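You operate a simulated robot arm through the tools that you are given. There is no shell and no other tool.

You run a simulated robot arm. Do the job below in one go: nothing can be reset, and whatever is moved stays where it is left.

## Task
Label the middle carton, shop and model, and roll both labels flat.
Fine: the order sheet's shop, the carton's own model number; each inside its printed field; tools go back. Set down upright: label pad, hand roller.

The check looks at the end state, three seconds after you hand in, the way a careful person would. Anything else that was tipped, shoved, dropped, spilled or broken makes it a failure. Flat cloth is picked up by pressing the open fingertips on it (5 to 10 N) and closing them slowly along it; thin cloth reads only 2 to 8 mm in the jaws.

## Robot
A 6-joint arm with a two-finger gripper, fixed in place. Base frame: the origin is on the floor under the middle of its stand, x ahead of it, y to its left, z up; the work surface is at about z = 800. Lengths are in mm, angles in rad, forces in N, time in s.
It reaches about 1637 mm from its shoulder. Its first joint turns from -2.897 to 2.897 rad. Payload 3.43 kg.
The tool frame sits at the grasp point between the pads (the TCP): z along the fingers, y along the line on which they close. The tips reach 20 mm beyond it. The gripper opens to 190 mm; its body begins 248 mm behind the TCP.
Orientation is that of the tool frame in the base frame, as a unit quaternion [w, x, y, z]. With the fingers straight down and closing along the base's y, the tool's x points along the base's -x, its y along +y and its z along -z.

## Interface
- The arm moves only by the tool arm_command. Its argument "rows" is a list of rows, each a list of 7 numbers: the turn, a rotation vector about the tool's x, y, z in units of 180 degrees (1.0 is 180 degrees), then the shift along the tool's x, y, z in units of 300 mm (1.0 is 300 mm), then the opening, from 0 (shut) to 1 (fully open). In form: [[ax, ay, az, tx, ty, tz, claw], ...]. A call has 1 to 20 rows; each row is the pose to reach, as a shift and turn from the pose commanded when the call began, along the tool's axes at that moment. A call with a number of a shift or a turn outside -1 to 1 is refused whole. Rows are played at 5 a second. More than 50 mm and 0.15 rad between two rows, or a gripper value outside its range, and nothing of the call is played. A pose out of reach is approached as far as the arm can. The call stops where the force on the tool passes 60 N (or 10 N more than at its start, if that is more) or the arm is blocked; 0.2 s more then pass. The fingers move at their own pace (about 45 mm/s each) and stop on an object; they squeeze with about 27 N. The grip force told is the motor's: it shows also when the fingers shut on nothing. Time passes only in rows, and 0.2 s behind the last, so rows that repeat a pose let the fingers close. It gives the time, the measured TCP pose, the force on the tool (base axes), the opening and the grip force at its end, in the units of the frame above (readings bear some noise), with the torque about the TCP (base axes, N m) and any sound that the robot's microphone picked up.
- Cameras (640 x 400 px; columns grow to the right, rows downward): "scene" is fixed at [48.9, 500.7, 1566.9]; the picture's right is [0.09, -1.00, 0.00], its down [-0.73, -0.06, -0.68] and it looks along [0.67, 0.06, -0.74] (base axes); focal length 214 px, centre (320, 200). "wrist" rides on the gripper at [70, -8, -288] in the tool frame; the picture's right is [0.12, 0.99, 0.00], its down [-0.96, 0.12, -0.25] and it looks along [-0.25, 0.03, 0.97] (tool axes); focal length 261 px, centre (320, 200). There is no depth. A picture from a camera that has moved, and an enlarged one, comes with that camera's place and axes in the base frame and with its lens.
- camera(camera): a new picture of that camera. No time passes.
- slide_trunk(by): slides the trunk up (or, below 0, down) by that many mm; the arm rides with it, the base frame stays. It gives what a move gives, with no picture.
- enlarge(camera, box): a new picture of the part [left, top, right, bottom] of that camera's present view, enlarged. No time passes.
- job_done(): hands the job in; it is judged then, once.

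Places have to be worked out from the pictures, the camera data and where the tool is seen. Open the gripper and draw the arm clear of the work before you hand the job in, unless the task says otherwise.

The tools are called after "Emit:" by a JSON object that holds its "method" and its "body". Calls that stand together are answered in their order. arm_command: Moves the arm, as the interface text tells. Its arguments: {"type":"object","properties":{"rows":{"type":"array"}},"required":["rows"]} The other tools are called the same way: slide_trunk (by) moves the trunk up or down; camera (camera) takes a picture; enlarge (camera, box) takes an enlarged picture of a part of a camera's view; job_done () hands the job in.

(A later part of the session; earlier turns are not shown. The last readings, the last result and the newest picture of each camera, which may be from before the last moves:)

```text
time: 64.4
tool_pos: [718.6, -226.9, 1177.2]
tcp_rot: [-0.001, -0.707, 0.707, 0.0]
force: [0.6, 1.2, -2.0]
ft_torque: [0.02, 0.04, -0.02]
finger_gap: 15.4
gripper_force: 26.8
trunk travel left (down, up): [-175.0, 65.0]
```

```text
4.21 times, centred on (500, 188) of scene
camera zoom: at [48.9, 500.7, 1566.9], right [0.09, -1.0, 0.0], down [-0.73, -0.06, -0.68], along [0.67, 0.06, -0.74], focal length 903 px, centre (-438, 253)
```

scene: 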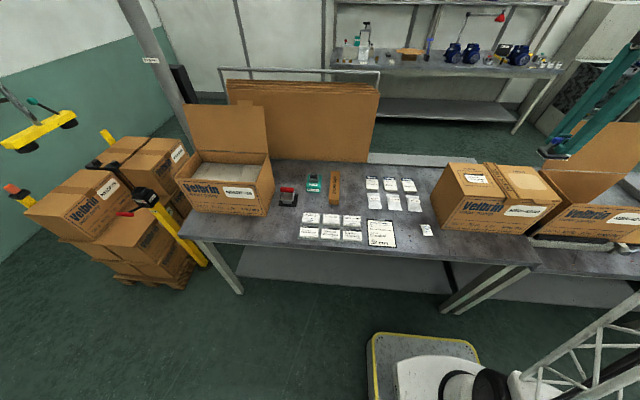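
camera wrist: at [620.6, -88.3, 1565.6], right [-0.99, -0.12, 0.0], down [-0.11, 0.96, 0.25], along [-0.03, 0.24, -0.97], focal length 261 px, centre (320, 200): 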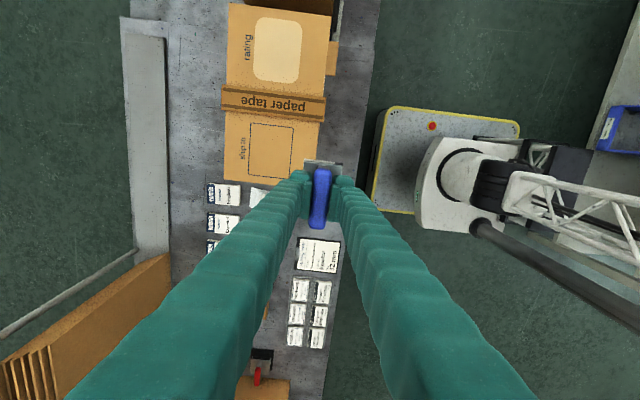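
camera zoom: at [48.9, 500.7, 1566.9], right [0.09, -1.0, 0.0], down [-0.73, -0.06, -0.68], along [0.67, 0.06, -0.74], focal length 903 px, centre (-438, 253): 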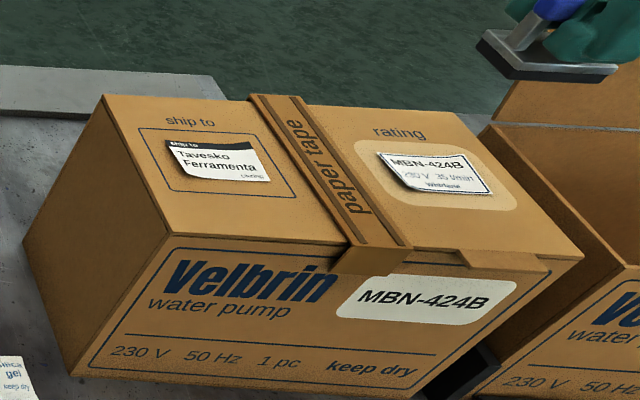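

Both labels are on, upright and inside their fields. I now take the pad back toward its home at (594.4, 712.3).

Emit:
{"method": "arm_command", "body": {"rows": [[0, 0, 0, -0.13, 0.02, 0, 0], [0, 0, 0, -0.27, 0.04, 0, 0], [0, 0, 0, -0.41, 0.06, 0, 0], [0, 0, 0, -0.55, 0.08, 0, 0], [0, 0, 0, -0.69, 0.1, 0, 0], [0, 0, 0, -0.83, 0.12, 0, 0], [0, 0, 0, -0.96, 0.14, 0, 0]]}}

Emit:
{"method": "arm_command", "body": {"rows": [[0, 0, 0, -0.13, 0.02, 0, 0], [0, 0, 0, -0.27, 0.04, 0, 0], [0, 0, 0, -0.41, 0.06, 0, 0], [0, 0, 0, -0.55, 0.08, 0, 0], [0, 0, 0, -0.69, 0.1, 0, 0], [0, 0, 0, -0.83, 0.12, 0, 0], [0, 0, 0, -0.96, 0.14, 0, 0]]}}

Emit:
{"method": "arm_command", "body": {"rows": [[0, 0, 0, -0.13, 0.02, 0.04, 0], [0, 0, 0, -0.27, 0.04, 0.08, 0], [0, 0, 0, -0.41, 0.06, 0.12, 0], [0, 0, 0, -0.55, 0.08, 0.16, 0], [0, 0, 0, -0.69, 0.1, 0.2, 0], [0, 0, 0, -0.83, 0.12, 0.25, 0], [0, 0, 0, -0.96, 0.134, 0.3, 0]]}}

Emit:
{"method": "arm_command", "body": {"rows": [[0, 0, 0, -0.12, 0, 0.06, 0], [0, 0, 0, -0.22, 0, 0.16, 0], [0, 0, 0, -0.2557, 0, 0.28, 0], [0, 0, 0, -0.2557, 0, 0.42, 0], [0, 0, 0, -0.2557, 0, 0.55, 0], [0, 0, 0, -0.2557, 0, 0.65, 0], [0, 0, 0, -0.2557, 0, 0.72, 0], [0, 0, 0, -0.2557, 0, 0.72, 0]]}}

Emit:
{"method": "enlarge", "body": {"camera": "scene", "box": [260, 180, 320, 235]}}

Emit:
{"method": "camera", "body": {"camera": "wrist"}}

```text
time: 66.0
tool_pos: [679.7, 60.5, 1176.7]
tcp_rot: [0.0, -0.706, 0.708, 0.0]
force: [0.2, 0.0, -1.4]
ft_torque: [0.11, 0.03, 0.01]
finger_gap: 15.5
gripper_force: 26.9
trunk travel left (down, up): [-175.0, 65.0]
```

```text
time: 67.6
tool_pos: [633.8, 344.7, 1177.8]
tcp_rot: [0.0, -0.706, 0.708, 0.0]
force: [-0.3, -0.8, -0.2]
ft_torque: [0.13, 0.0, -0.01]
finger_gap: 15.5
gripper_force: 27.0
trunk travel left (down, up): [-175.0, 65.0]
```

```text
time: 69.2
tool_pos: [593.9, 635.5, 1088.9]
tcp_rot: [0.0, -0.707, 0.707, 0.001]
force: [-0.3, -1.0, -0.4]
ft_torque: [0.16, -0.02, -0.01]
finger_gap: 15.5
gripper_force: 27.0
trunk travel left (down, up): [-175.0, 65.0]
```

```text
time: 71.0
tool_pos: [594.3, 711.6, 871.2]
tcp_rot: [0.0, 0.708, -0.707, 0.0]
force: [-0.5, 0.8, -1.9]
ft_torque: [-0.03, -0.01, 0.02]
finger_gap: 15.2
gripper_force: 27.1
trunk travel left (down, up): [-175.0, 65.0]
```

```text
7.27 times, centred on (290, 208) of scene
camera zoom: at [48.9, 500.7, 1566.9], right [0.09, -1.0, 0.0], down [-0.73, -0.06, -0.68], along [0.67, 0.06, -0.74], focal length 1560 px, centre (538, 146)
```

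zoom: 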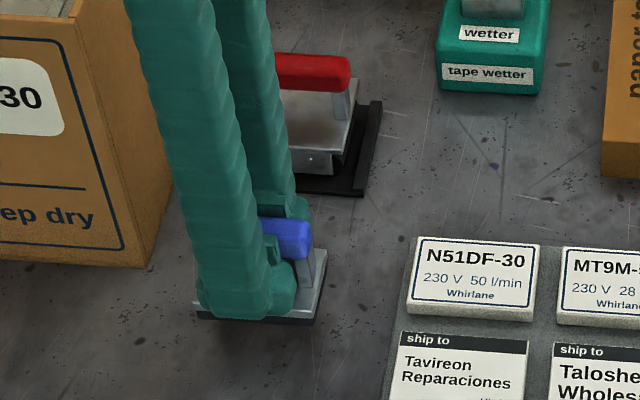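

```text
taken
camera wrist: at [601.5, 641.1, 1157.9], right [-0.99, -0.12, 0.0], down [-0.12, 0.96, 0.25], along [-0.03, 0.25, -0.97], focal length 261 px, centre (320, 200)
```

wrist: 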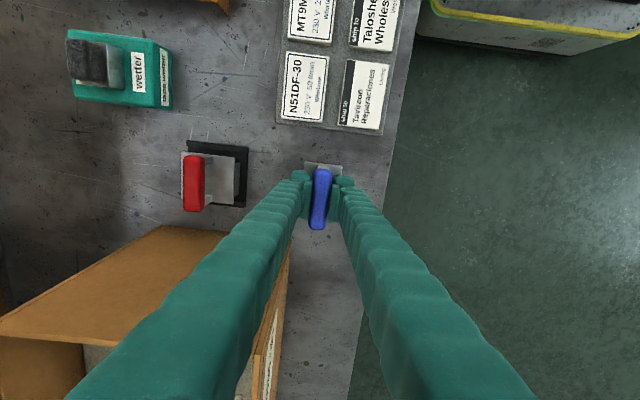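

At home position, about 22–25 mm above the table. I lower it in steps until it just touches.

Emit:
{"method": "arm_command", "body": {"rows": [[0, 0, 0, 0, 0, 0.03, 0], [0, 0, 0, 0, 0, 0.055, 0], [0, 0, 0, 0, 0, 0.07, 0]]}}

Emit:
{"method": "arm_command", "body": {"rows": [[0, 0, 0, 0, 0, 0.004, 0], [0, 0, 0, 0, 0, 0.008, 0]]}}

Emit:
{"method": "enlarge", "body": {"camera": "scene", "box": [265, 200, 305, 235]}}

```text
time: 71.8
tool_pos: [594.6, 713.2, 849.1]
tcp_rot: [0.001, -0.707, 0.708, 0.0]
force: [-0.4, -0.3, -0.8]
ft_torque: [0.01, -0.02, 0.0]
finger_gap: 15.5
gripper_force: 27.8
trunk travel left (down, up): [-175.0, 65.0]
```

```text
time: 72.4
tool_pos: [593.6, 712.8, 847.0]
tcp_rot: [0.0, -0.707, 0.707, 0.0]
force: [0.5, 1.1, -0.5]
ft_torque: [0.02, 0.01, -0.01]
finger_gap: 15.5
gripper_force: 26.3
trunk travel left (down, up): [-175.0, 65.0]
```

```text
11.43 times, centred on (285, 218) of scene
camera zoom: at [48.9, 500.7, 1566.9], right [0.09, -1.0, 0.0], down [-0.73, -0.06, -0.68], along [0.67, 0.06, -0.74], focal length 2451 px, centre (720, 0)
```

zoom: 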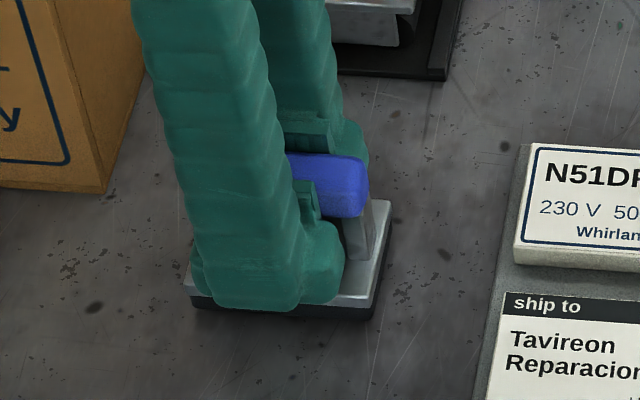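

Nearly down, still free at 848. I continue in 1.2 mm steps.

Emit:
{"method": "arm_command", "body": {"rows": [[0, 0, 0, 0, 0, 0.002, 0], [0, 0, 0, 0, 0, 0.004, 0]]}}

Emit:
{"method": "arm_command", "body": {"rows": [[0, 0, 0, 0, 0, 0.002, 0], [0, 0, 0, 0, 0, 0.004, 0]]}}

Emit:
{"method": "arm_command", "body": {"rows": [[0, 0, 0, 0, 0, 0.002, 0], [0, 0, 0, 0, 0, 0.003, 0]]}}

```text
time: 73.0
tool_pos: [595.9, 711.6, 845.4]
tcp_rot: [0.001, 0.707, -0.707, 0.0]
force: [0.0, -1.1, -0.9]
ft_torque: [0.01, -0.01, 0.03]
finger_gap: 15.5
gripper_force: 26.7
trunk travel left (down, up): [-175.0, 65.0]
```

```text
time: 73.6
tool_pos: [594.5, 711.9, 845.2]
tcp_rot: [0.0, 0.707, -0.707, 0.0]
force: [1.3, 0.3, -2.0]
ft_torque: [0.05, 0.0, 0.03]
finger_gap: 15.8
gripper_force: 27.0
trunk travel left (down, up): [-175.0, 65.0]
```

```text
time: 74.2
tool_pos: [594.5, 712.9, 844.6]
tcp_rot: [0.0, -0.707, 0.707, 0.0]
force: [0.2, 0.1, -0.1]
ft_torque: [0.02, 0.02, 0.01]
finger_gap: 15.3
gripper_force: 27.4
trunk travel left (down, up): [-175.0, 65.0]
```

About 844.7 now, maybe at touch. One or two smaller steps more.

Emit:
{"method": "arm_command", "body": {"rows": [[0, 0, 0, 0, 0, 0.002, 0], [0, 0, 0, 0, 0, 0.003, 0]]}}

Emit:
{"method": "arm_command", "body": {"rows": [[0, 0, 0, 0, 0, 0.001, 0], [0, 0, 0, 0, 0, 0.002, 0]]}}

Emit:
{"method": "enlarge", "body": {"camera": "scene", "box": [265, 205, 300, 235]}}

```text
time: 74.8
tool_pos: [595.1, 712.4, 843.5]
tcp_rot: [0.0, -0.707, 0.707, 0.0]
force: [1.4, -1.0, 2.9]
ft_torque: [0.04, 0.0, 0.0]
finger_gap: 15.4
gripper_force: 26.8
trunk travel left (down, up): [-175.0, 65.0]
```

```text
time: 75.4
tool_pos: [594.5, 712.5, 843.6]
tcp_rot: [0.0, -0.707, 0.707, 0.0]
force: [-1.1, -3.2, 12.3]
ft_torque: [-0.2, 0.02, -0.02]
finger_gap: 15.5
gripper_force: 27.0
trunk travel left (down, up): [-175.0, 65.0]
```

```text
13.33 times, centred on (282, 220) of scene
camera zoom: at [48.9, 500.7, 1566.9], right [0.09, -1.0, 0.0], down [-0.73, -0.06, -0.68], along [0.67, 0.06, -0.74], focal length 2860 px, centre (820, -67)
```

zoom: 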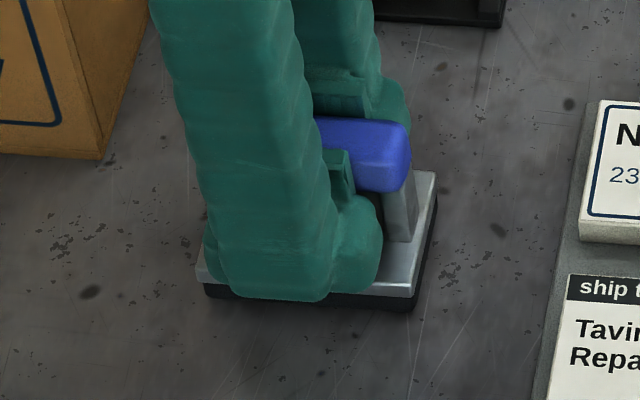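

The pad stands on the table at its original spot. I relieve the press slightly and open the fingers slowly.

Emit:
{"method": "arm_command", "body": {"rows": [[0, 0, 0, 0, 0, -0.002, 0], [0, 0, 0, 0, 0, -0.002, 0.1], [0, 0, 0, 0, 0, -0.002, 0.14], [0, 0, 0, 0, 0, -0.002, 0.18], [0, 0, 0, 0, 0, -0.002, 0.24], [0, 0, 0, 0, 0, -0.002, 0.3], [0, 0, 0, 0, 0, -0.002, 0.35], [0, 0, 0, 0, 0, -0.002, 0.35]]}}

Emit:
{"method": "enlarge", "body": {"camera": "scene", "box": [265, 205, 300, 235]}}

Emit:
{"method": "enlarge", "body": {"camera": "wrist", "box": [270, 130, 370, 230]}}

```text
time: 77.2
tool_pos: [594.6, 713.1, 843.8]
tcp_rot: [0.0, -0.707, 0.707, 0.0]
force: [0.3, -0.7, 0.1]
ft_torque: [-0.01, 0.01, 0.02]
finger_gap: 66.8
gripper_force: 0.1
trunk travel left (down, up): [-175.0, 65.0]
```

```text
13.33 times, centred on (282, 220) of scene
camera zoom: at [48.9, 500.7, 1566.9], right [0.09, -1.0, 0.0], down [-0.73, -0.06, -0.68], along [0.67, 0.06, -0.74], focal length 2860 px, centre (820, -67)
```

zoom: 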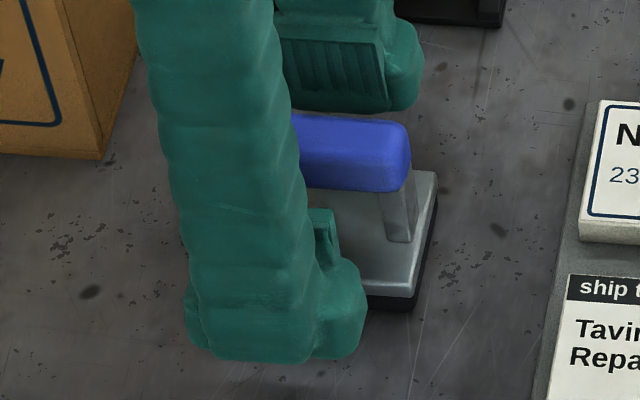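

```text
4.00 times, centred on (320, 180) of wrist
camera zoom: at [602.5, 642.6, 1130.7], right [-0.99, -0.12, 0.0], down [-0.12, 0.96, 0.25], along [-0.03, 0.25, -0.97], focal length 1043 px, centre (320, 280)
```

zoom: 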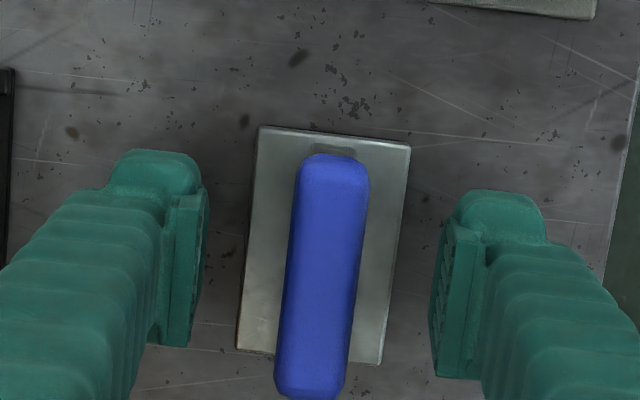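

The label pad stands upright at home. I go straight up and then over to the red roller to view it from above.

Emit:
{"method": "arm_command", "body": {"rows": [[0, 0, 0, 0, 0, -0.05, 0.35], [0, 0, 0, 0, 0, -0.15, 0.35], [0, 0, 0, 0, 0, -0.3, 0.35], [0, 0, 0, 0, 0, -0.45, 0.35], [0, 0, 0, 0, -0.08, -0.55, 0.35], [0, 0, 0, 0, -0.2, -0.6, 0.35], [0, 0, 0, 0, -0.34, -0.6, 0.4], [0, 0, 0, 0, -0.48, -0.6, 0.45], [0, 0, 0, 0, -0.49, -0.6, 0.45]]}}

Emit:
{"method": "camera", "body": {"camera": "wrist"}}

Emit:
{"method": "enlarge", "body": {"camera": "wrist", "box": [270, 120, 370, 220]}}

Emit:
{"method": "enlarge", "body": {"camera": "scene", "box": [190, 60, 370, 240]}}

```text
time: 79.2
tool_pos: [742.0, 712.0, 1020.0]
tcp_rot: [0.001, 0.707, -0.707, 0.001]
force: [0.7, -0.5, -1.1]
ft_torque: [-0.07, -0.01, 0.01]
finger_gap: 85.5
gripper_force: 0.0
trunk travel left (down, up): [-175.0, 65.0]
```

```text
taken
camera wrist: at [749.7, 642.7, 1307.7], right [-0.99, -0.12, 0.0], down [-0.12, 0.96, 0.25], along [-0.03, 0.24, -0.97], focal length 261 px, centre (320, 200)
```

wrist: 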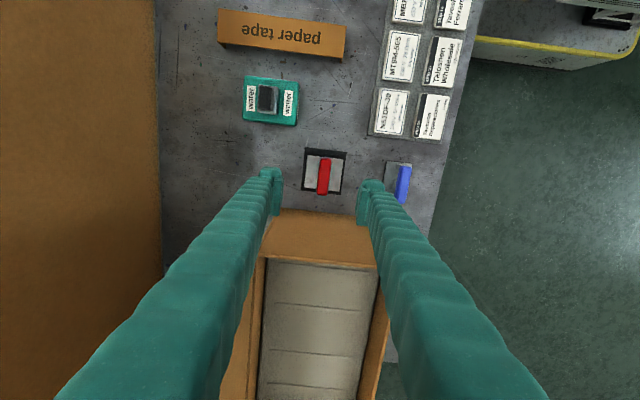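

```text
4.00 times, centred on (320, 170) of wrist
camera zoom: at [749.7, 642.7, 1307.7], right [-0.99, -0.12, 0.0], down [-0.12, 0.96, 0.25], along [-0.03, 0.24, -0.97], focal length 1043 px, centre (320, 320)
```

zoom: 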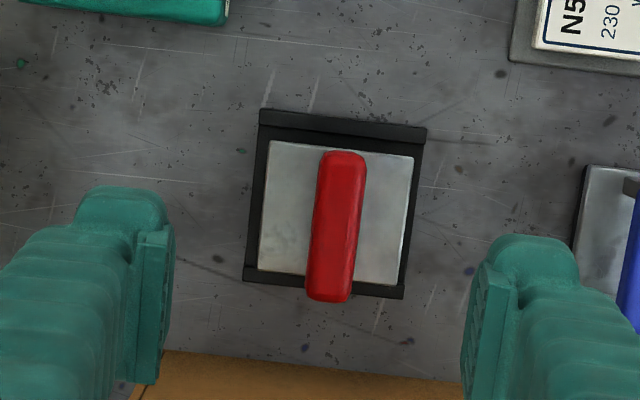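

```text
2.22 times, centred on (280, 150) of scene
camera zoom: at [48.9, 500.7, 1566.9], right [0.09, -1.0, 0.0], down [-0.73, -0.06, -0.68], along [0.67, 0.06, -0.74], focal length 477 px, centre (409, 311)
```

zoom: 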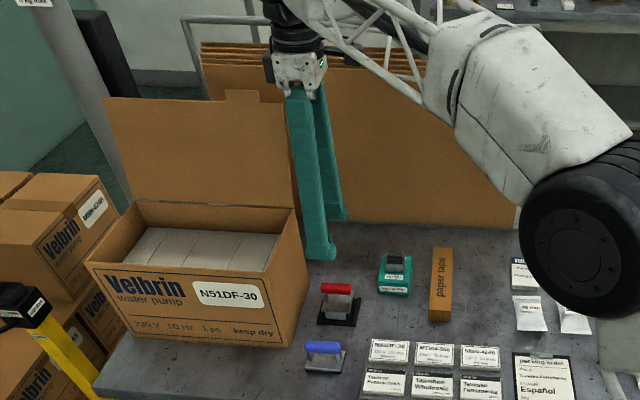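

The roller's centre comes out near (734.4, 712.3), and the gripper body clears the open lid. I align and go down to about z=892 to judge the handle height.

Emit:
{"method": "arm_command", "body": {"rows": [[0, 0, 0, 0, 0.0237, 0.08, 0.35], [0, 0, 0, 0, 0.0237, 0.2, 0.35], [0, 0, 0, 0, 0.0237, 0.32, 0.35], [0, 0, 0, 0, 0.0237, 0.4, 0.35], [0, 0, 0, 0, 0.0237, 0.43, 0.35], [0, 0, 0, 0, 0.0237, 0.43, 0.35]]}}

Emit:
{"method": "enlarge", "body": {"camera": "scene", "box": [260, 165, 320, 220]}}

Emit:
{"method": "enlarge", "body": {"camera": "wrist", "box": [270, 130, 370, 230]}}

```text
time: 80.6
tool_pos: [735.8, 712.3, 892.4]
tcp_rot: [0.001, -0.707, 0.707, 0.0]
force: [0.0, -0.2, -0.1]
ft_torque: [0.0, -0.02, 0.0]
finger_gap: 66.4
gripper_force: 0.0
trunk travel left (down, up): [-175.0, 65.0]
```

```text
7.27 times, centred on (290, 192) of scene
camera zoom: at [48.9, 500.7, 1566.9], right [0.09, -1.0, 0.0], down [-0.73, -0.06, -0.68], along [0.67, 0.06, -0.74], focal length 1560 px, centre (538, 254)
```

zoom: 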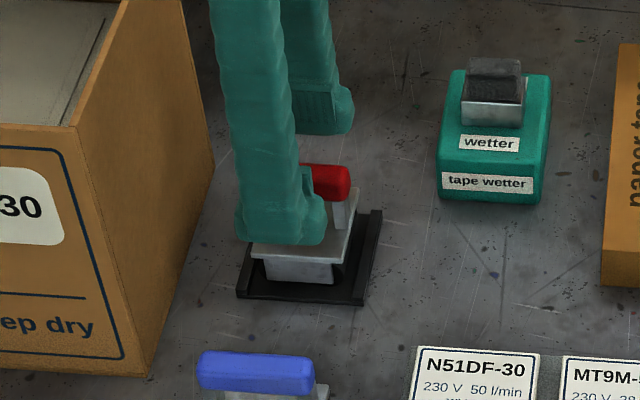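

```text
4.00 times, centred on (320, 180) of wrist
camera zoom: at [742.6, 641.9, 1180.6], right [-0.99, -0.12, 0.0], down [-0.12, 0.96, 0.25], along [-0.03, 0.25, -0.97], focal length 1043 px, centre (320, 280)
```

zoom: 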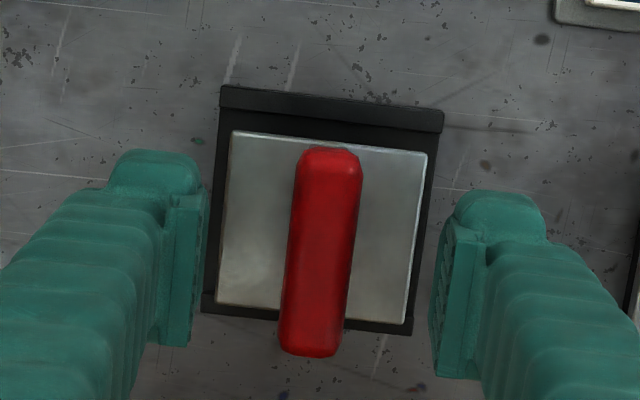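

The handle is centred within about 1 mm. I zoom the fixed view to judge plate and handle heights before going lower.

Emit:
{"method": "enlarge", "body": {"camera": "scene", "box": [278, 182, 318, 212]}}

```text
13.33 times, centred on (298, 197) of scene
camera zoom: at [48.9, 500.7, 1566.9], right [0.09, -1.0, 0.0], down [-0.73, -0.06, -0.68], along [0.67, 0.06, -0.74], focal length 2860 px, centre (613, 240)
```

zoom: 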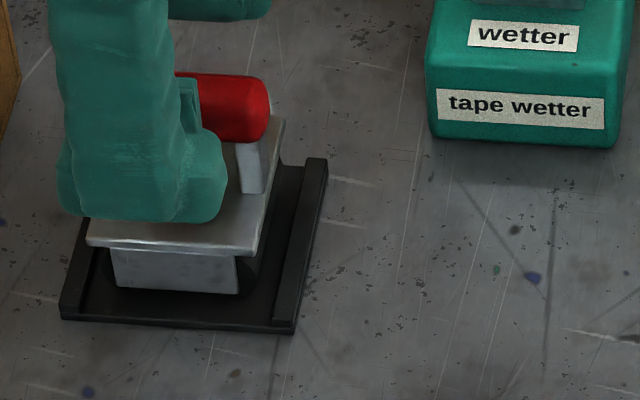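

Plate top is near z≈830 and the handle about 854–873. I lower so the TCP is about 861, then check clearance.

Emit:
{"method": "arm_command", "body": {"rows": [[0, 0, 0, 0, 0.003, 0.04, 0.35], [0, 0, 0, 0, 0.003, 0.08, 0.35], [0, 0, 0, 0, 0.003, 0.105, 0.35], [0, 0, 0, 0, 0.003, 0.11, 0.35], [0, 0, 0, 0, 0.003, 0.11, 0.35]]}}

Emit:
{"method": "enlarge", "body": {"camera": "scene", "box": [268, 182, 308, 212]}}

Emit:
{"method": "enlarge", "body": {"camera": "wrist", "box": [270, 130, 370, 230]}}

```text
time: 81.8
tool_pos: [733.6, 713.3, 860.2]
tcp_rot: [0.0, -0.707, 0.707, 0.0]
force: [0.0, -0.1, -0.2]
ft_torque: [-0.02, -0.03, 0.01]
finger_gap: 66.5
gripper_force: 0.0
trunk travel left (down, up): [-175.0, 65.0]
```

```text
13.33 times, centred on (288, 197) of scene
camera zoom: at [48.9, 500.7, 1566.9], right [0.09, -1.0, 0.0], down [-0.73, -0.06, -0.68], along [0.67, 0.06, -0.74], focal length 2860 px, centre (747, 240)
```

zoom: 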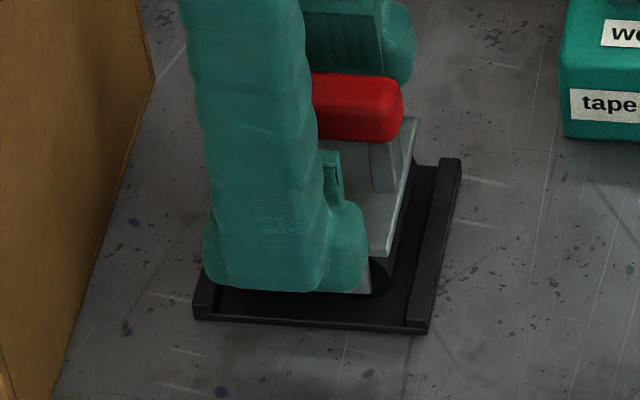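

```text
4.00 times, centred on (320, 180) of wrist
camera zoom: at [741.4, 642.1, 1147.9], right [-0.99, -0.12, 0.0], down [-0.11, 0.96, 0.25], along [-0.03, 0.25, -0.97], focal length 1043 px, centre (320, 280)
```

zoom: 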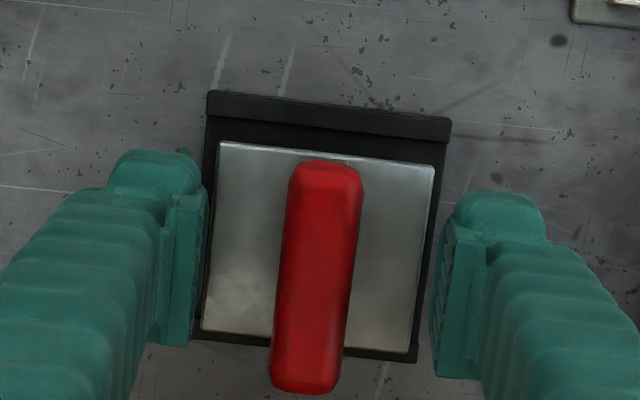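

Centred and with clearance. I close slowly on the red handle.

Emit:
{"method": "arm_command", "body": {"rows": [[0, 0, 0, 0, 0, 0.002, 0.3], [0, 0, 0, 0, 0, 0.002, 0.2], [0, 0, 0, 0, 0, 0.002, 0.14], [0, 0, 0, 0, 0, 0.002, 0.1], [0, 0, 0, 0, 0, 0.002, 0.05], [0, 0, 0, 0, 0, 0.002, 0.0], [0, 0, 0, 0, 0, 0.002, 0.0], [0, 0, 0, 0, 0, 0.002, 0.0]]}}

Emit:
{"method": "enlarge", "body": {"camera": "scene", "box": [268, 182, 308, 212]}}

Emit:
{"method": "enlarge", "body": {"camera": "wrist", "box": [270, 130, 370, 230]}}

```text
time: 83.6
tool_pos: [734.3, 712.4, 860.5]
tcp_rot: [-0.001, -0.707, 0.707, 0.0]
force: [1.5, -0.3, -1.0]
ft_torque: [0.01, -0.06, 0.02]
finger_gap: 15.5
gripper_force: 26.4
trunk travel left (down, up): [-175.0, 65.0]
```

```text
13.33 times, centred on (288, 197) of scene
camera zoom: at [48.9, 500.7, 1566.9], right [0.09, -1.0, 0.0], down [-0.73, -0.06, -0.68], along [0.67, 0.06, -0.74], focal length 2860 px, centre (747, 240)
```

zoom: 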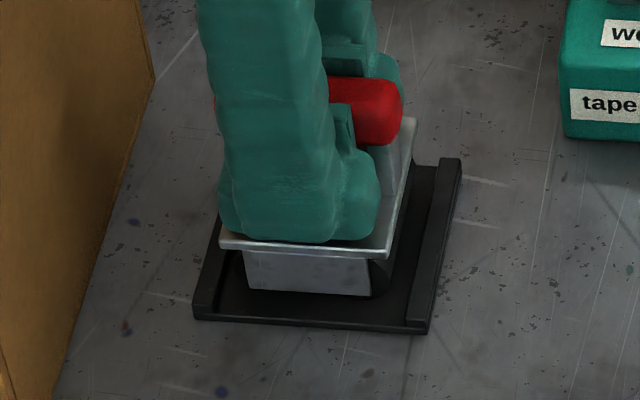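

```text
4.00 times, centred on (320, 180) of wrist
camera zoom: at [741.3, 642.5, 1147.6], right [-0.99, -0.12, 0.0], down [-0.11, 0.96, 0.25], along [-0.03, 0.25, -0.97], focal length 1043 px, centre (320, 280)
```

zoom: 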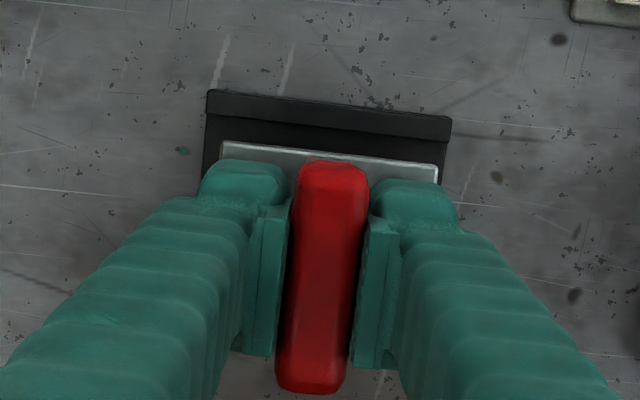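

The roller is held (15.5 mm, 26 N), home TCP about (733.5, 712.3, 861.2). I lift it straight up out of the cradle and look.

Emit:
{"method": "arm_command", "body": {"rows": [[0, 0, 0, 0, 0, -0.02, 0], [0, 0, 0, 0, 0, -0.06, 0], [0, 0, 0, 0, 0, -0.14, 0], [0, 0, 0, 0, 0, -0.26, 0], [0, 0, 0, 0, 0, -0.4, 0], [0, 0, 0, 0, 0, -0.4, 0]]}}

Emit:
{"method": "enlarge", "body": {"camera": "scene", "box": [260, 145, 310, 215]}}

Emit:
{"method": "enlarge", "body": {"camera": "wrist", "box": [250, 120, 390, 240]}}

```text
time: 85.0
tool_pos: [732.8, 713.2, 981.2]
tcp_rot: [0.0, 0.707, -0.707, 0.001]
force: [0.1, -0.1, -1.3]
ft_torque: [-0.01, 0.01, 0.0]
finger_gap: 15.4
gripper_force: 26.6
trunk travel left (down, up): [-175.0, 65.0]
```

```text
5.71 times, centred on (285, 180) of scene
camera zoom: at [48.9, 500.7, 1566.9], right [0.09, -1.0, 0.0], down [-0.73, -0.06, -0.68], along [0.67, 0.06, -0.74], focal length 1226 px, centre (520, 314)
```

zoom: 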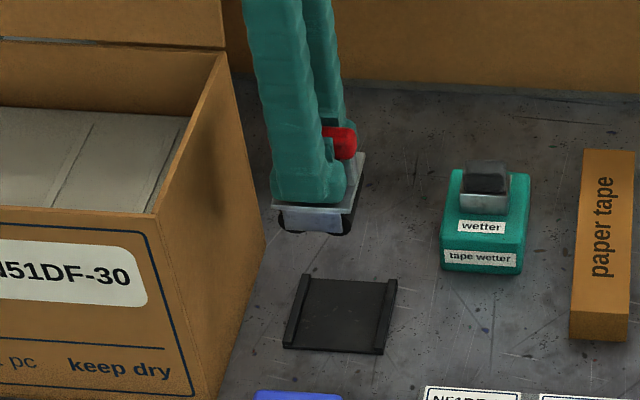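

```text
3.33 times, centred on (320, 180) of wrist
camera zoom: at [740.1, 642.6, 1268.3], right [-0.99, -0.12, 0.0], down [-0.12, 0.96, 0.25], along [-0.03, 0.25, -0.97], focal length 869 px, centre (320, 267)
```

zoom: 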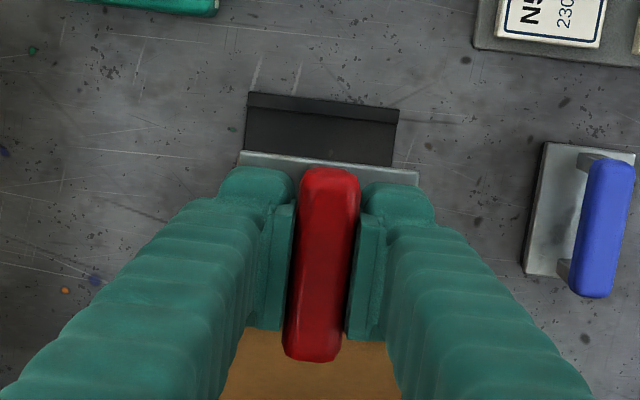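

Roller held level; the roller's axis lies along x, so it rolls along y, i.e. along the labels' length. I rise and carry it toward the ship-to label.

Emit:
{"method": "arm_command", "body": {"rows": [[0, 0, 0, 0, 0, -0.14, 0], [0, 0, 0, 0.03, 0, -0.28, 0], [0, 0, 0, 0.09, 0.005, -0.41, 0], [0, 0, 0, 0.17, 0.01, -0.53, 0], [0, 0, 0, 0.27, 0.015, -0.63, 0], [0, 0, 0, 0.39, 0.02, -0.7, 0], [0, 0, 0, 0.53, 0.025, -0.7, 0], [0, 0, 0, 0.67, 0.03, -0.7, 0], [0, 0, 0, 0.81, 0.035, -0.7, 0], [0, 0, 0, 0.95, 0.045, -0.7, 0]]}}

Emit:
{"method": "arm_command", "body": {"rows": [[0, 0, 0, 0.14, 0, 0, 0], [0, 0, 0, 0.28, 0, 0, 0], [0, 0, 0, 0.42, 0, 0, 0], [0, 0, 0, 0.56, 0, 0, 0], [0, 0, 0, 0.7, 0, 0, 0], [0, 0, 0, 0.84, 0, 0, 0], [0, 0, 0, 0.96, 0, 0, 0]]}}

Emit:
{"method": "arm_command", "body": {"rows": [[0, 0, 0, 0.13, 0, 0, 0], [0, 0, 0, 0.27, 0, 0, 0], [0, 0, 0, 0.41, 0, 0.02, 0], [0, 0, 0, 0.53, 0, 0.06, 0], [0, 0, 0, 0.601, 0, 0.12, 0], [0, 0, 0, 0.601, 0, 0.2, 0], [0, 0, 0, 0.601, 0, 0.25, 0], [0, 0, 0, 0.601, 0, 0.25, 0]]}}

Emit:
{"method": "enlarge", "body": {"camera": "scene", "box": [430, 140, 530, 215]}}

Emit:
{"method": "enlarge", "body": {"camera": "wrist", "box": [240, 100, 400, 240]}}

```text
time: 87.2
tool_pos: [720.1, 426.7, 1190.0]
tcp_rot: [0.0, 0.707, -0.707, 0.0]
force: [0.8, 1.0, -2.4]
ft_torque: [-0.19, 0.0, -0.03]
finger_gap: 15.4
gripper_force: 27.1
trunk travel left (down, up): [-175.0, 65.0]
```

```text
time: 88.8
tool_pos: [719.4, 138.8, 1192.6]
tcp_rot: [0.0, -0.707, 0.707, 0.0]
force: [-0.1, 0.6, -2.0]
ft_torque: [-0.15, 0.0, 0.01]
finger_gap: 15.5
gripper_force: 26.9
trunk travel left (down, up): [-175.0, 65.0]
```

```text
time: 90.6
tool_pos: [719.7, -41.4, 1114.7]
tcp_rot: [0.0, 0.707, -0.707, 0.0]
force: [0.2, 0.4, -1.7]
ft_torque: [-0.01, -0.02, 0.03]
finger_gap: 15.1
gripper_force: 26.8
trunk travel left (down, up): [-175.0, 65.0]
```

```text
5.33 times, centred on (480, 178) of scene
camera zoom: at [48.9, 500.7, 1566.9], right [0.09, -1.0, 0.0], down [-0.73, -0.06, -0.68], along [0.67, 0.06, -0.74], focal length 1144 px, centre (-533, 320)
```

zoom: 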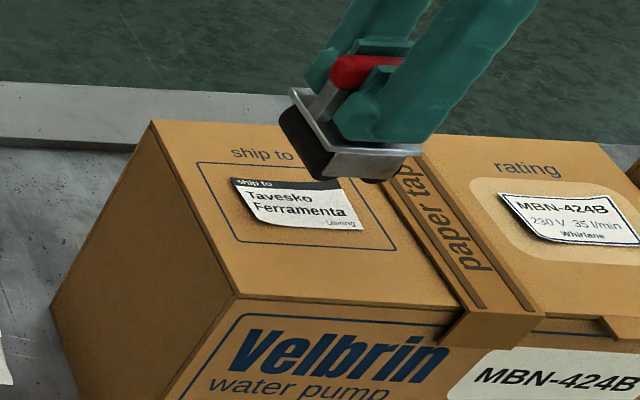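

```text
2.86 times, centred on (320, 170) of wrist
camera zoom: at [727.9, -111.2, 1402.7], right [-0.99, -0.12, 0.0], down [-0.11, 0.96, 0.25], along [-0.03, 0.25, -0.97], focal length 745 px, centre (320, 286)
```

zoom: 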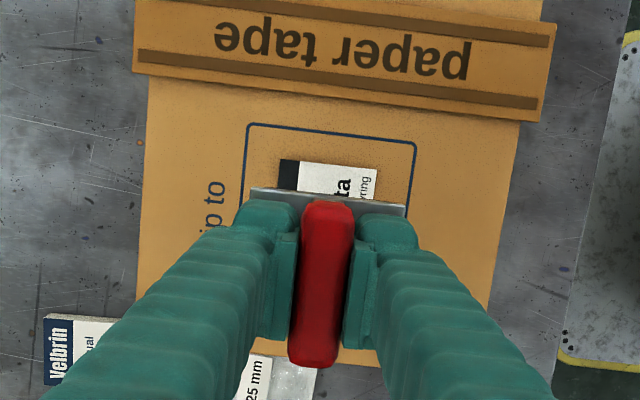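

The label with its curled corners is right below the roller. I descend to about 5 mm above expected contact and then feel down.

Emit:
{"method": "arm_command", "body": {"rows": [[0, 0, 0, 0, 0, 0.05, 0], [0, 0, 0, 0, 0, 0.09, 0], [0, 0, 0, 0, 0, 0.115, 0], [0, 0, 0, 0, 0, 0.12, 0]]}}

Emit:
{"method": "arm_command", "body": {"rows": [[0, 0, 0, 0, 0, 0.004, 0], [0, 0, 0, 0, 0, 0.007, 0]]}}

Emit:
{"method": "enlarge", "body": {"camera": "scene", "box": [455, 155, 505, 195]}}

```text
time: 91.6
tool_pos: [721.3, -42.0, 1079.7]
tcp_rot: [-0.001, 0.707, -0.707, 0.0]
force: [0.3, 0.1, -1.8]
ft_torque: [0.0, 0.01, -0.01]
finger_gap: 15.4
gripper_force: 26.9
trunk travel left (down, up): [-175.0, 65.0]
```

```text
time: 92.2
tool_pos: [718.7, -41.5, 1077.8]
tcp_rot: [0.0, 0.707, -0.707, 0.0]
force: [0.0, 0.9, -1.6]
ft_torque: [0.01, 0.01, -0.02]
finger_gap: 15.5
gripper_force: 27.0
trunk travel left (down, up): [-175.0, 65.0]
```

```text
10.00 times, centred on (480, 175) of scene
camera zoom: at [48.9, 500.7, 1566.9], right [0.09, -1.0, 0.0], down [-0.73, -0.06, -0.68], along [0.67, 0.06, -0.74], focal length 2145 px, centre (-1280, 450)
```

zoom: 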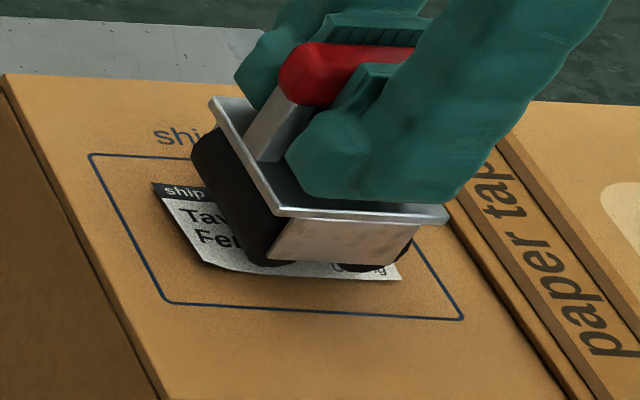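

The roller spans the label's full height (x) and is almost touching. I step down 1.2 mm at a time.

Emit:
{"method": "arm_command", "body": {"rows": [[0, 0, 0, 0, 0, 0.003, 0], [0, 0, 0, 0, 0, 0.005, 0]]}}

Emit:
{"method": "arm_command", "body": {"rows": [[0, 0, 0, 0, 0, 0.003, 0], [0, 0, 0, 0, 0, 0.005, 0]]}}

Emit:
{"method": "arm_command", "body": {"rows": [[0, 0, 0, 0, 0, 0.002, 0], [0, 0, 0, 0, 0, 0.004, 0]]}}

```text
time: 92.8
tool_pos: [721.4, -41.2, 1076.7]
tcp_rot: [0.0, -0.707, 0.707, 0.0]
force: [-0.5, 0.2, -2.2]
ft_torque: [0.01, -0.01, -0.01]
finger_gap: 15.3
gripper_force: 26.6
trunk travel left (down, up): [-175.0, 65.0]
```

```text
time: 93.4
tool_pos: [720.2, -40.8, 1075.1]
tcp_rot: [0.001, 0.707, -0.707, -0.001]
force: [0.9, 0.2, -2.2]
ft_torque: [0.03, 0.01, 0.0]
finger_gap: 15.4
gripper_force: 27.1
trunk travel left (down, up): [-175.0, 65.0]
```

```text
time: 94.0
tool_pos: [718.3, -40.1, 1074.1]
tcp_rot: [0.0, -0.707, 0.707, 0.0]
force: [0.6, -0.1, -1.4]
ft_torque: [-0.01, 0.02, 0.06]
finger_gap: 15.3
gripper_force: 27.0
trunk travel left (down, up): [-175.0, 65.0]
```

Still free at 1073.9; continuing.

Emit:
{"method": "arm_command", "body": {"rows": [[0, 0, 0, 0, 0, 0.002, 0], [0, 0, 0, 0, 0, 0.004, 0]]}}

Emit:
{"method": "arm_command", "body": {"rows": [[0, 0, 0, 0, 0, 0.002, 0], [0, 0, 0, 0, 0, 0.004, 0]]}}

Emit:
{"method": "arm_command", "body": {"rows": [[0, 0, 0, 0, 0, 0.002, 0], [0, 0, 0, 0, 0, 0.003, 0]]}}

```text
time: 94.6
tool_pos: [719.7, -41.5, 1073.1]
tcp_rot: [0.0, 0.707, -0.707, 0.001]
force: [0.6, 0.6, -2.5]
ft_torque: [0.02, 0.0, -0.03]
finger_gap: 15.3
gripper_force: 27.1
trunk travel left (down, up): [-175.0, 65.0]
```

```text
time: 95.2
tool_pos: [719.7, -41.3, 1071.4]
tcp_rot: [0.0, -0.707, 0.707, -0.001]
force: [-0.1, 0.0, -1.8]
ft_torque: [0.0, 0.05, -0.01]
finger_gap: 15.4
gripper_force: 26.6
trunk travel left (down, up): [-175.0, 65.0]
```

```text
time: 95.8
tool_pos: [720.4, -40.8, 1071.4]
tcp_rot: [-0.001, 0.707, -0.707, 0.0]
force: [-1.9, -0.1, 2.8]
ft_torque: [0.0, -0.02, 0.01]
finger_gap: 15.6
gripper_force: 27.2
trunk travel left (down, up): [-175.0, 65.0]
```

Contact at about 1070.6. I press 0.6 mm more and read the force before rolling.

Emit:
{"method": "arm_command", "body": {"rows": [[0, 0, 0, 0, 0, 0.001, 0], [0, 0, 0, 0, 0, 0.002, 0], [0, 0, 0, 0, 0, 0.002, 0]]}}

Emit:
{"method": "enlarge", "body": {"camera": "scene", "box": [455, 155, 505, 195]}}

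```text
time: 96.6
tool_pos: [719.6, -41.2, 1069.3]
tcp_rot: [0.0, -0.707, 0.707, -0.001]
force: [4.2, 0.4, 13.6]
ft_torque: [0.02, -0.1, 0.04]
finger_gap: 15.4
gripper_force: 26.7
trunk travel left (down, up): [-175.0, 65.0]
```

```text
10.00 times, centred on (480, 175) of scene
camera zoom: at [48.9, 500.7, 1566.9], right [0.09, -1.0, 0.0], down [-0.73, -0.06, -0.68], along [0.67, 0.06, -0.74], focal length 2145 px, centre (-1280, 450)
```

zoom: 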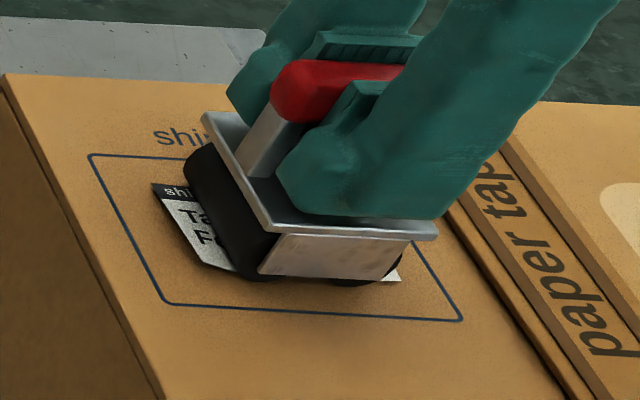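

About 15 N press. I zoom further to be sure which way the roller wheel turns before rolling.

Emit:
{"method": "enlarge", "body": {"camera": "scene", "box": [466, 165, 500, 187]}}

Emit:
{"method": "enlarge", "body": {"camera": "wrist", "box": [290, 140, 350, 200]}}

```text
16.00 times, centred on (483, 176) of scene
camera zoom: at [48.9, 500.7, 1566.9], right [0.09, -1.0, 0.0], down [-0.73, -0.06, -0.68], along [0.67, 0.06, -0.74], focal length 3432 px, centre (-2288, 584)
```

zoom: 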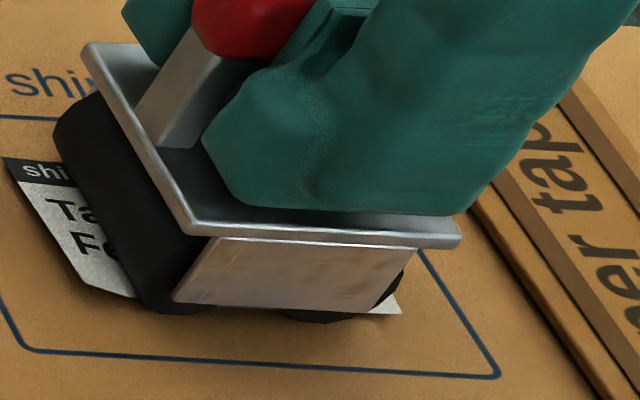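

```text
6.67 times, centred on (320, 170) of wrist
camera zoom: at [726.9, -111.5, 1357.6], right [-0.99, -0.12, 0.0], down [-0.12, 0.96, 0.25], along [-0.03, 0.25, -0.97], focal length 1738 px, centre (320, 400)
```

zoom: 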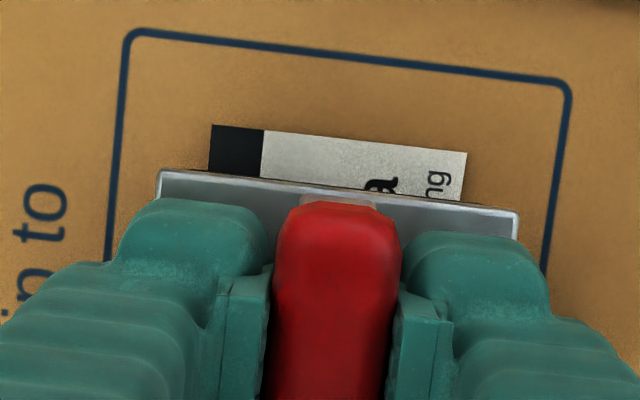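

Two long black rollers lie along x, so rolling along y is right. I roll slowly toward +y first, to the label's left end, and read the forces.

Emit:
{"method": "arm_command", "body": {"rows": [[0, 0, 0, -0.01, 0, 0, 0], [0, 0, 0, -0.025, 0, 0, 0], [0, 0, 0, -0.04, 0, 0, 0], [0, 0, 0, -0.055, 0, 0, 0], [0, 0, 0, -0.07, 0, 0, 0]]}}

Emit:
{"method": "enlarge", "body": {"camera": "scene", "box": [430, 140, 570, 235]}}

```text
time: 97.8
tool_pos: [720.0, -19.6, 1069.2]
tcp_rot: [0.0, -0.707, 0.708, 0.0]
force: [1.4, -0.1, 16.4]
ft_torque: [0.01, -0.05, 0.02]
finger_gap: 15.3
gripper_force: 27.0
trunk travel left (down, up): [-175.0, 65.0]
```

```text
4.21 times, centred on (500, 188) of scene
camera zoom: at [48.9, 500.7, 1566.9], right [0.09, -1.0, 0.0], down [-0.73, -0.06, -0.68], along [0.67, 0.06, -0.74], focal length 903 px, centre (-438, 253)
```

zoom: 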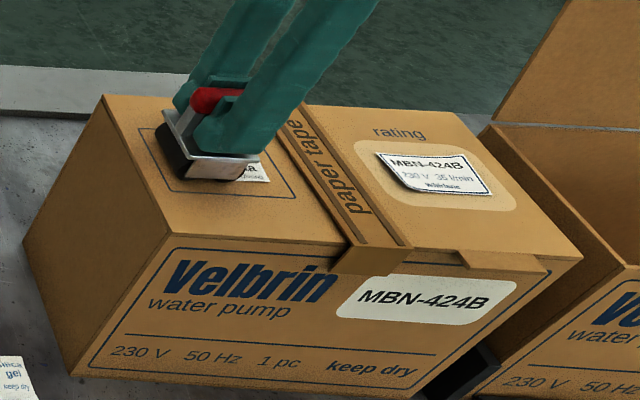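

Smooth rolling with about 17 N and negligible side force; the carton has not moved. I finish to the left end, then roll to the right end and back to the middle.

Emit:
{"method": "arm_command", "body": {"rows": [[0, 0, 0, -0.02, 0, 0, 0], [0, 0, 0, -0.045, 0, 0, 0], [0, 0, 0, -0.065, 0, 0, 0], [0, 0, 0, -0.045, 0, 0, 0], [0, 0, 0, -0.02, 0, 0, 0], [0, 0, 0, 0.005, 0, 0, 0], [0, 0, 0, 0.03, 0, 0, 0], [0, 0, 0, 0.055, 0, 0, 0], [0, 0, 0, 0.08, 0, 0, 0], [0, 0, 0, 0.105, 0, 0, 0], [0, 0, 0, 0.13, 0, 0, 0], [0, 0, 0, 0.155, 0, 0, 0], [0, 0, 0, 0.175, 0, 0, 0], [0, 0, 0, 0.193, 0, 0, 0], [0, 0, 0, 0.175, 0, 0, 0], [0, 0, 0, 0.15, 0, 0, 0], [0, 0, 0, 0.125, 0, 0, 0], [0, 0, 0, 0.1, 0, 0, 0], [0, 0, 0, 0.08, 0, 0, 0], [0, 0, 0, 0.07, 0, 0, 0]]}}

Emit:
{"method": "enlarge", "body": {"camera": "scene", "box": [430, 140, 570, 235]}}

```text
time: 102.0
tool_pos: [719.9, -41.0, 1069.4]
tcp_rot: [0.0, 0.707, -0.707, 0.0]
force: [1.1, 0.5, 7.0]
ft_torque: [0.01, -0.1, -0.01]
finger_gap: 15.4
gripper_force: 27.1
trunk travel left (down, up): [-175.0, 65.0]
```

```text
4.21 times, centred on (500, 188) of scene
camera zoom: at [48.9, 500.7, 1566.9], right [0.09, -1.0, 0.0], down [-0.73, -0.06, -0.68], along [0.67, 0.06, -0.74], focal length 903 px, centre (-438, 253)
```

zoom: 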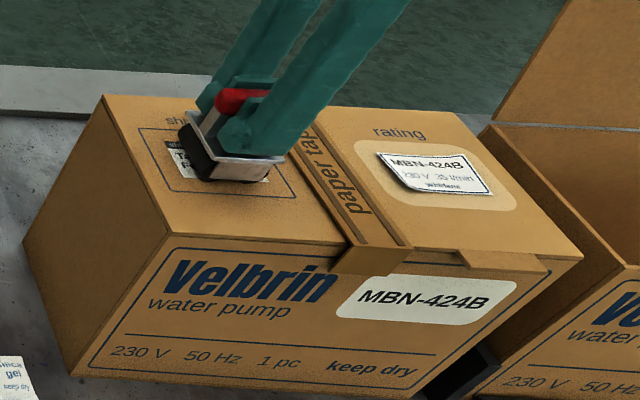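

The force at the middle is now 7 N, with the label apparently flatter. I lift the roller and inspect the label.

Emit:
{"method": "arm_command", "body": {"rows": [[0, 0, 0, 0, 0, -0.01, 0], [0, 0, 0, 0, 0, -0.04, 0], [0, 0, 0, 0, 0, -0.12, 0], [0, 0, 0, 0, 0, -0.24, 0], [0, 0, 0, 0, 0, -0.36, 0]]}}

Emit:
{"method": "enlarge", "body": {"camera": "scene", "box": [450, 155, 510, 200]}}

Emit:
{"method": "enlarge", "body": {"camera": "scene", "box": [515, 160, 565, 200]}}

```text
time: 103.2
tool_pos: [719.5, -41.0, 1177.1]
tcp_rot: [0.001, -0.707, 0.707, 0.0]
force: [0.7, 0.4, -1.6]
ft_torque: [-0.01, -0.01, -0.02]
finger_gap: 15.5
gripper_force: 27.3
trunk travel left (down, up): [-175.0, 65.0]
```

```text
8.89 times, centred on (480, 178) of scene
camera zoom: at [48.9, 500.7, 1566.9], right [0.09, -1.0, 0.0], down [-0.73, -0.06, -0.68], along [0.67, 0.06, -0.74], focal length 1906 px, centre (-1102, 400)
```

zoom: 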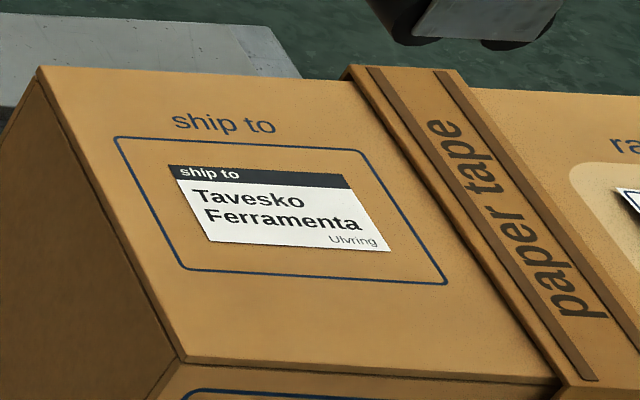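

```text
10.00 times, centred on (540, 180) of scene
camera zoom: at [48.9, 500.7, 1566.9], right [0.09, -1.0, 0.0], down [-0.73, -0.06, -0.68], along [0.67, 0.06, -0.74], focal length 2145 px, centre (-1880, 400)
```

zoom: 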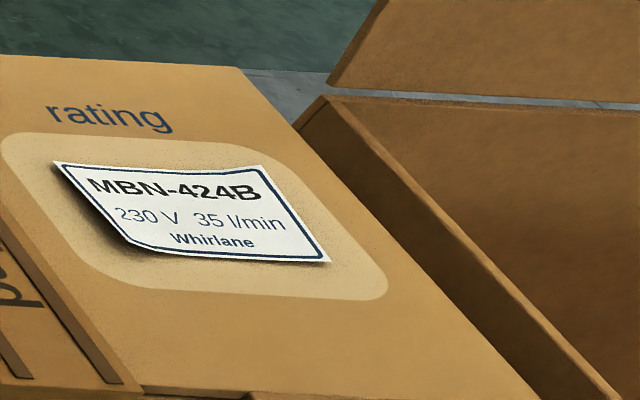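

The ship-to label now lies flat and fully inside its frame. Next I carry the roller over to the rating label and come down.

Emit:
{"method": "arm_command", "body": {"rows": [[0, 0, 0, 0.12, 0.004, 0, 0], [0, 0, 0, 0.26, 0.004, 0, 0], [0, 0, 0, 0.4, 0.004, 0, 0], [0, 0, 0, 0.53, 0.004, 0, 0], [0, 0, 0, 0.6247, 0.004, 0.04, 0], [0, 0, 0, 0.6247, 0.004, 0.14, 0], [0, 0, 0, 0.6247, 0.004, 0.24, 0], [0, 0, 0, 0.6247, 0.004, 0.31, 0], [0, 0, 0, 0.6247, 0.004, 0.335, 0], [0, 0, 0, 0.6247, 0.004, 0.335, 0]]}}

Emit:
{"method": "enlarge", "body": {"camera": "scene", "box": [500, 145, 570, 200]}}

Emit:
{"method": "enlarge", "body": {"camera": "wrist", "box": [260, 110, 380, 230]}}

```text
time: 105.4
tool_pos: [718.4, -228.4, 1079.2]
tcp_rot: [0.0, -0.707, 0.707, 0.0]
force: [0.1, -0.3, -1.4]
ft_torque: [-0.01, 0.01, 0.01]
finger_gap: 15.4
gripper_force: 27.0
trunk travel left (down, up): [-175.0, 65.0]
```

```text
7.27 times, centred on (535, 172) of scene
camera zoom: at [48.9, 500.7, 1566.9], right [0.09, -1.0, 0.0], down [-0.73, -0.06, -0.68], along [0.67, 0.06, -0.74], focal length 1560 px, centre (-1244, 400)
```

zoom: 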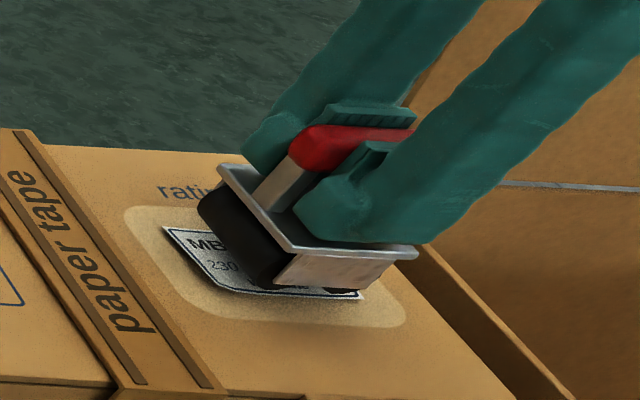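

```text
3.33 times, centred on (320, 170) of wrist
camera zoom: at [725.7, -298.7, 1365.6], right [-0.99, -0.12, 0.0], down [-0.11, 0.96, 0.25], along [-0.03, 0.25, -0.97], focal length 869 px, centre (320, 300)
```

zoom: 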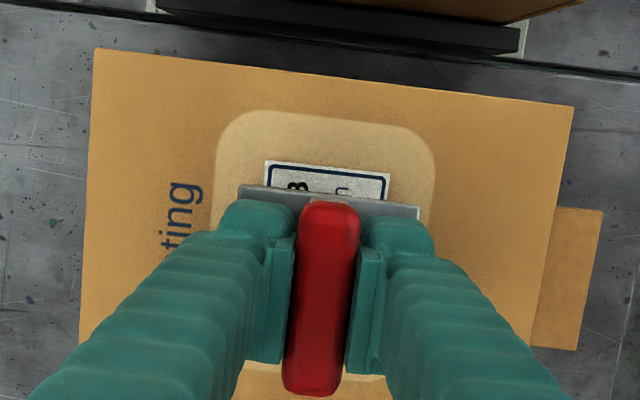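

Aligned over the rating label. I go down 5 mm and then feel for contact near 1070.6.

Emit:
{"method": "arm_command", "body": {"rows": [[0, 0, 0, 0, 0, 0.008, 0], [0, 0, 0, 0, 0, 0.016, 0], [0, 0, 0, 0, 0, 0.018, 0]]}}

Emit:
{"method": "arm_command", "body": {"rows": [[0, 0, 0, 0, 0, 0.002, 0], [0, 0, 0, 0, 0, 0.004, 0]]}}

Emit:
{"method": "arm_command", "body": {"rows": [[0, 0, 0, 0, 0, 0.001, 0], [0, 0, 0, 0, 0, 0.003, 0]]}}

```text
time: 106.2
tool_pos: [718.8, -228.6, 1071.3]
tcp_rot: [0.0, -0.707, 0.708, 0.0]
force: [0.5, 0.4, -1.3]
ft_torque: [0.02, 0.03, -0.03]
finger_gap: 15.2
gripper_force: 26.8
trunk travel left (down, up): [-175.0, 65.0]
```

```text
time: 106.8
tool_pos: [719.0, -227.9, 1070.1]
tcp_rot: [0.0, -0.707, 0.707, 0.0]
force: [0.1, 0.1, -1.8]
ft_torque: [-0.03, 0.01, -0.02]
finger_gap: 15.5
gripper_force: 26.9
trunk travel left (down, up): [-175.0, 65.0]
```

```text
time: 107.4
tool_pos: [720.3, -229.5, 1071.7]
tcp_rot: [0.0, 0.707, -0.707, -0.001]
force: [-0.3, -0.3, -1.1]
ft_torque: [0.02, -0.04, 0.01]
finger_gap: 15.5
gripper_force: 26.9
trunk travel left (down, up): [-175.0, 65.0]
```

Now at about 1070 with no contact yet; continuing by 0.9 mm.

Emit:
{"method": "arm_command", "body": {"rows": [[0, 0, 0, 0, 0, 0.002, 0], [0, 0, 0, 0, 0, 0.003, 0]]}}

Emit:
{"method": "arm_command", "body": {"rows": [[0, 0, 0, 0, 0, 0.001, 0], [0, 0, 0, 0, 0, 0.002, 0], [0, 0, 0, 0, 0, 0.002, 0]]}}

```text
time: 108.0
tool_pos: [719.0, -228.8, 1069.7]
tcp_rot: [0.001, -0.707, 0.707, 0.0]
force: [-1.3, -0.4, 11.7]
ft_torque: [0.01, -0.08, -0.05]
finger_gap: 15.3
gripper_force: 27.2
trunk travel left (down, up): [-175.0, 65.0]
```

```text
time: 108.8
tool_pos: [718.5, -229.5, 1070.1]
tcp_rot: [-0.001, 0.707, -0.707, 0.001]
force: [-1.5, 0.1, 20.9]
ft_torque: [-0.01, -0.11, 0.0]
finger_gap: 15.4
gripper_force: 27.3
trunk travel left (down, up): [-175.0, 65.0]
```

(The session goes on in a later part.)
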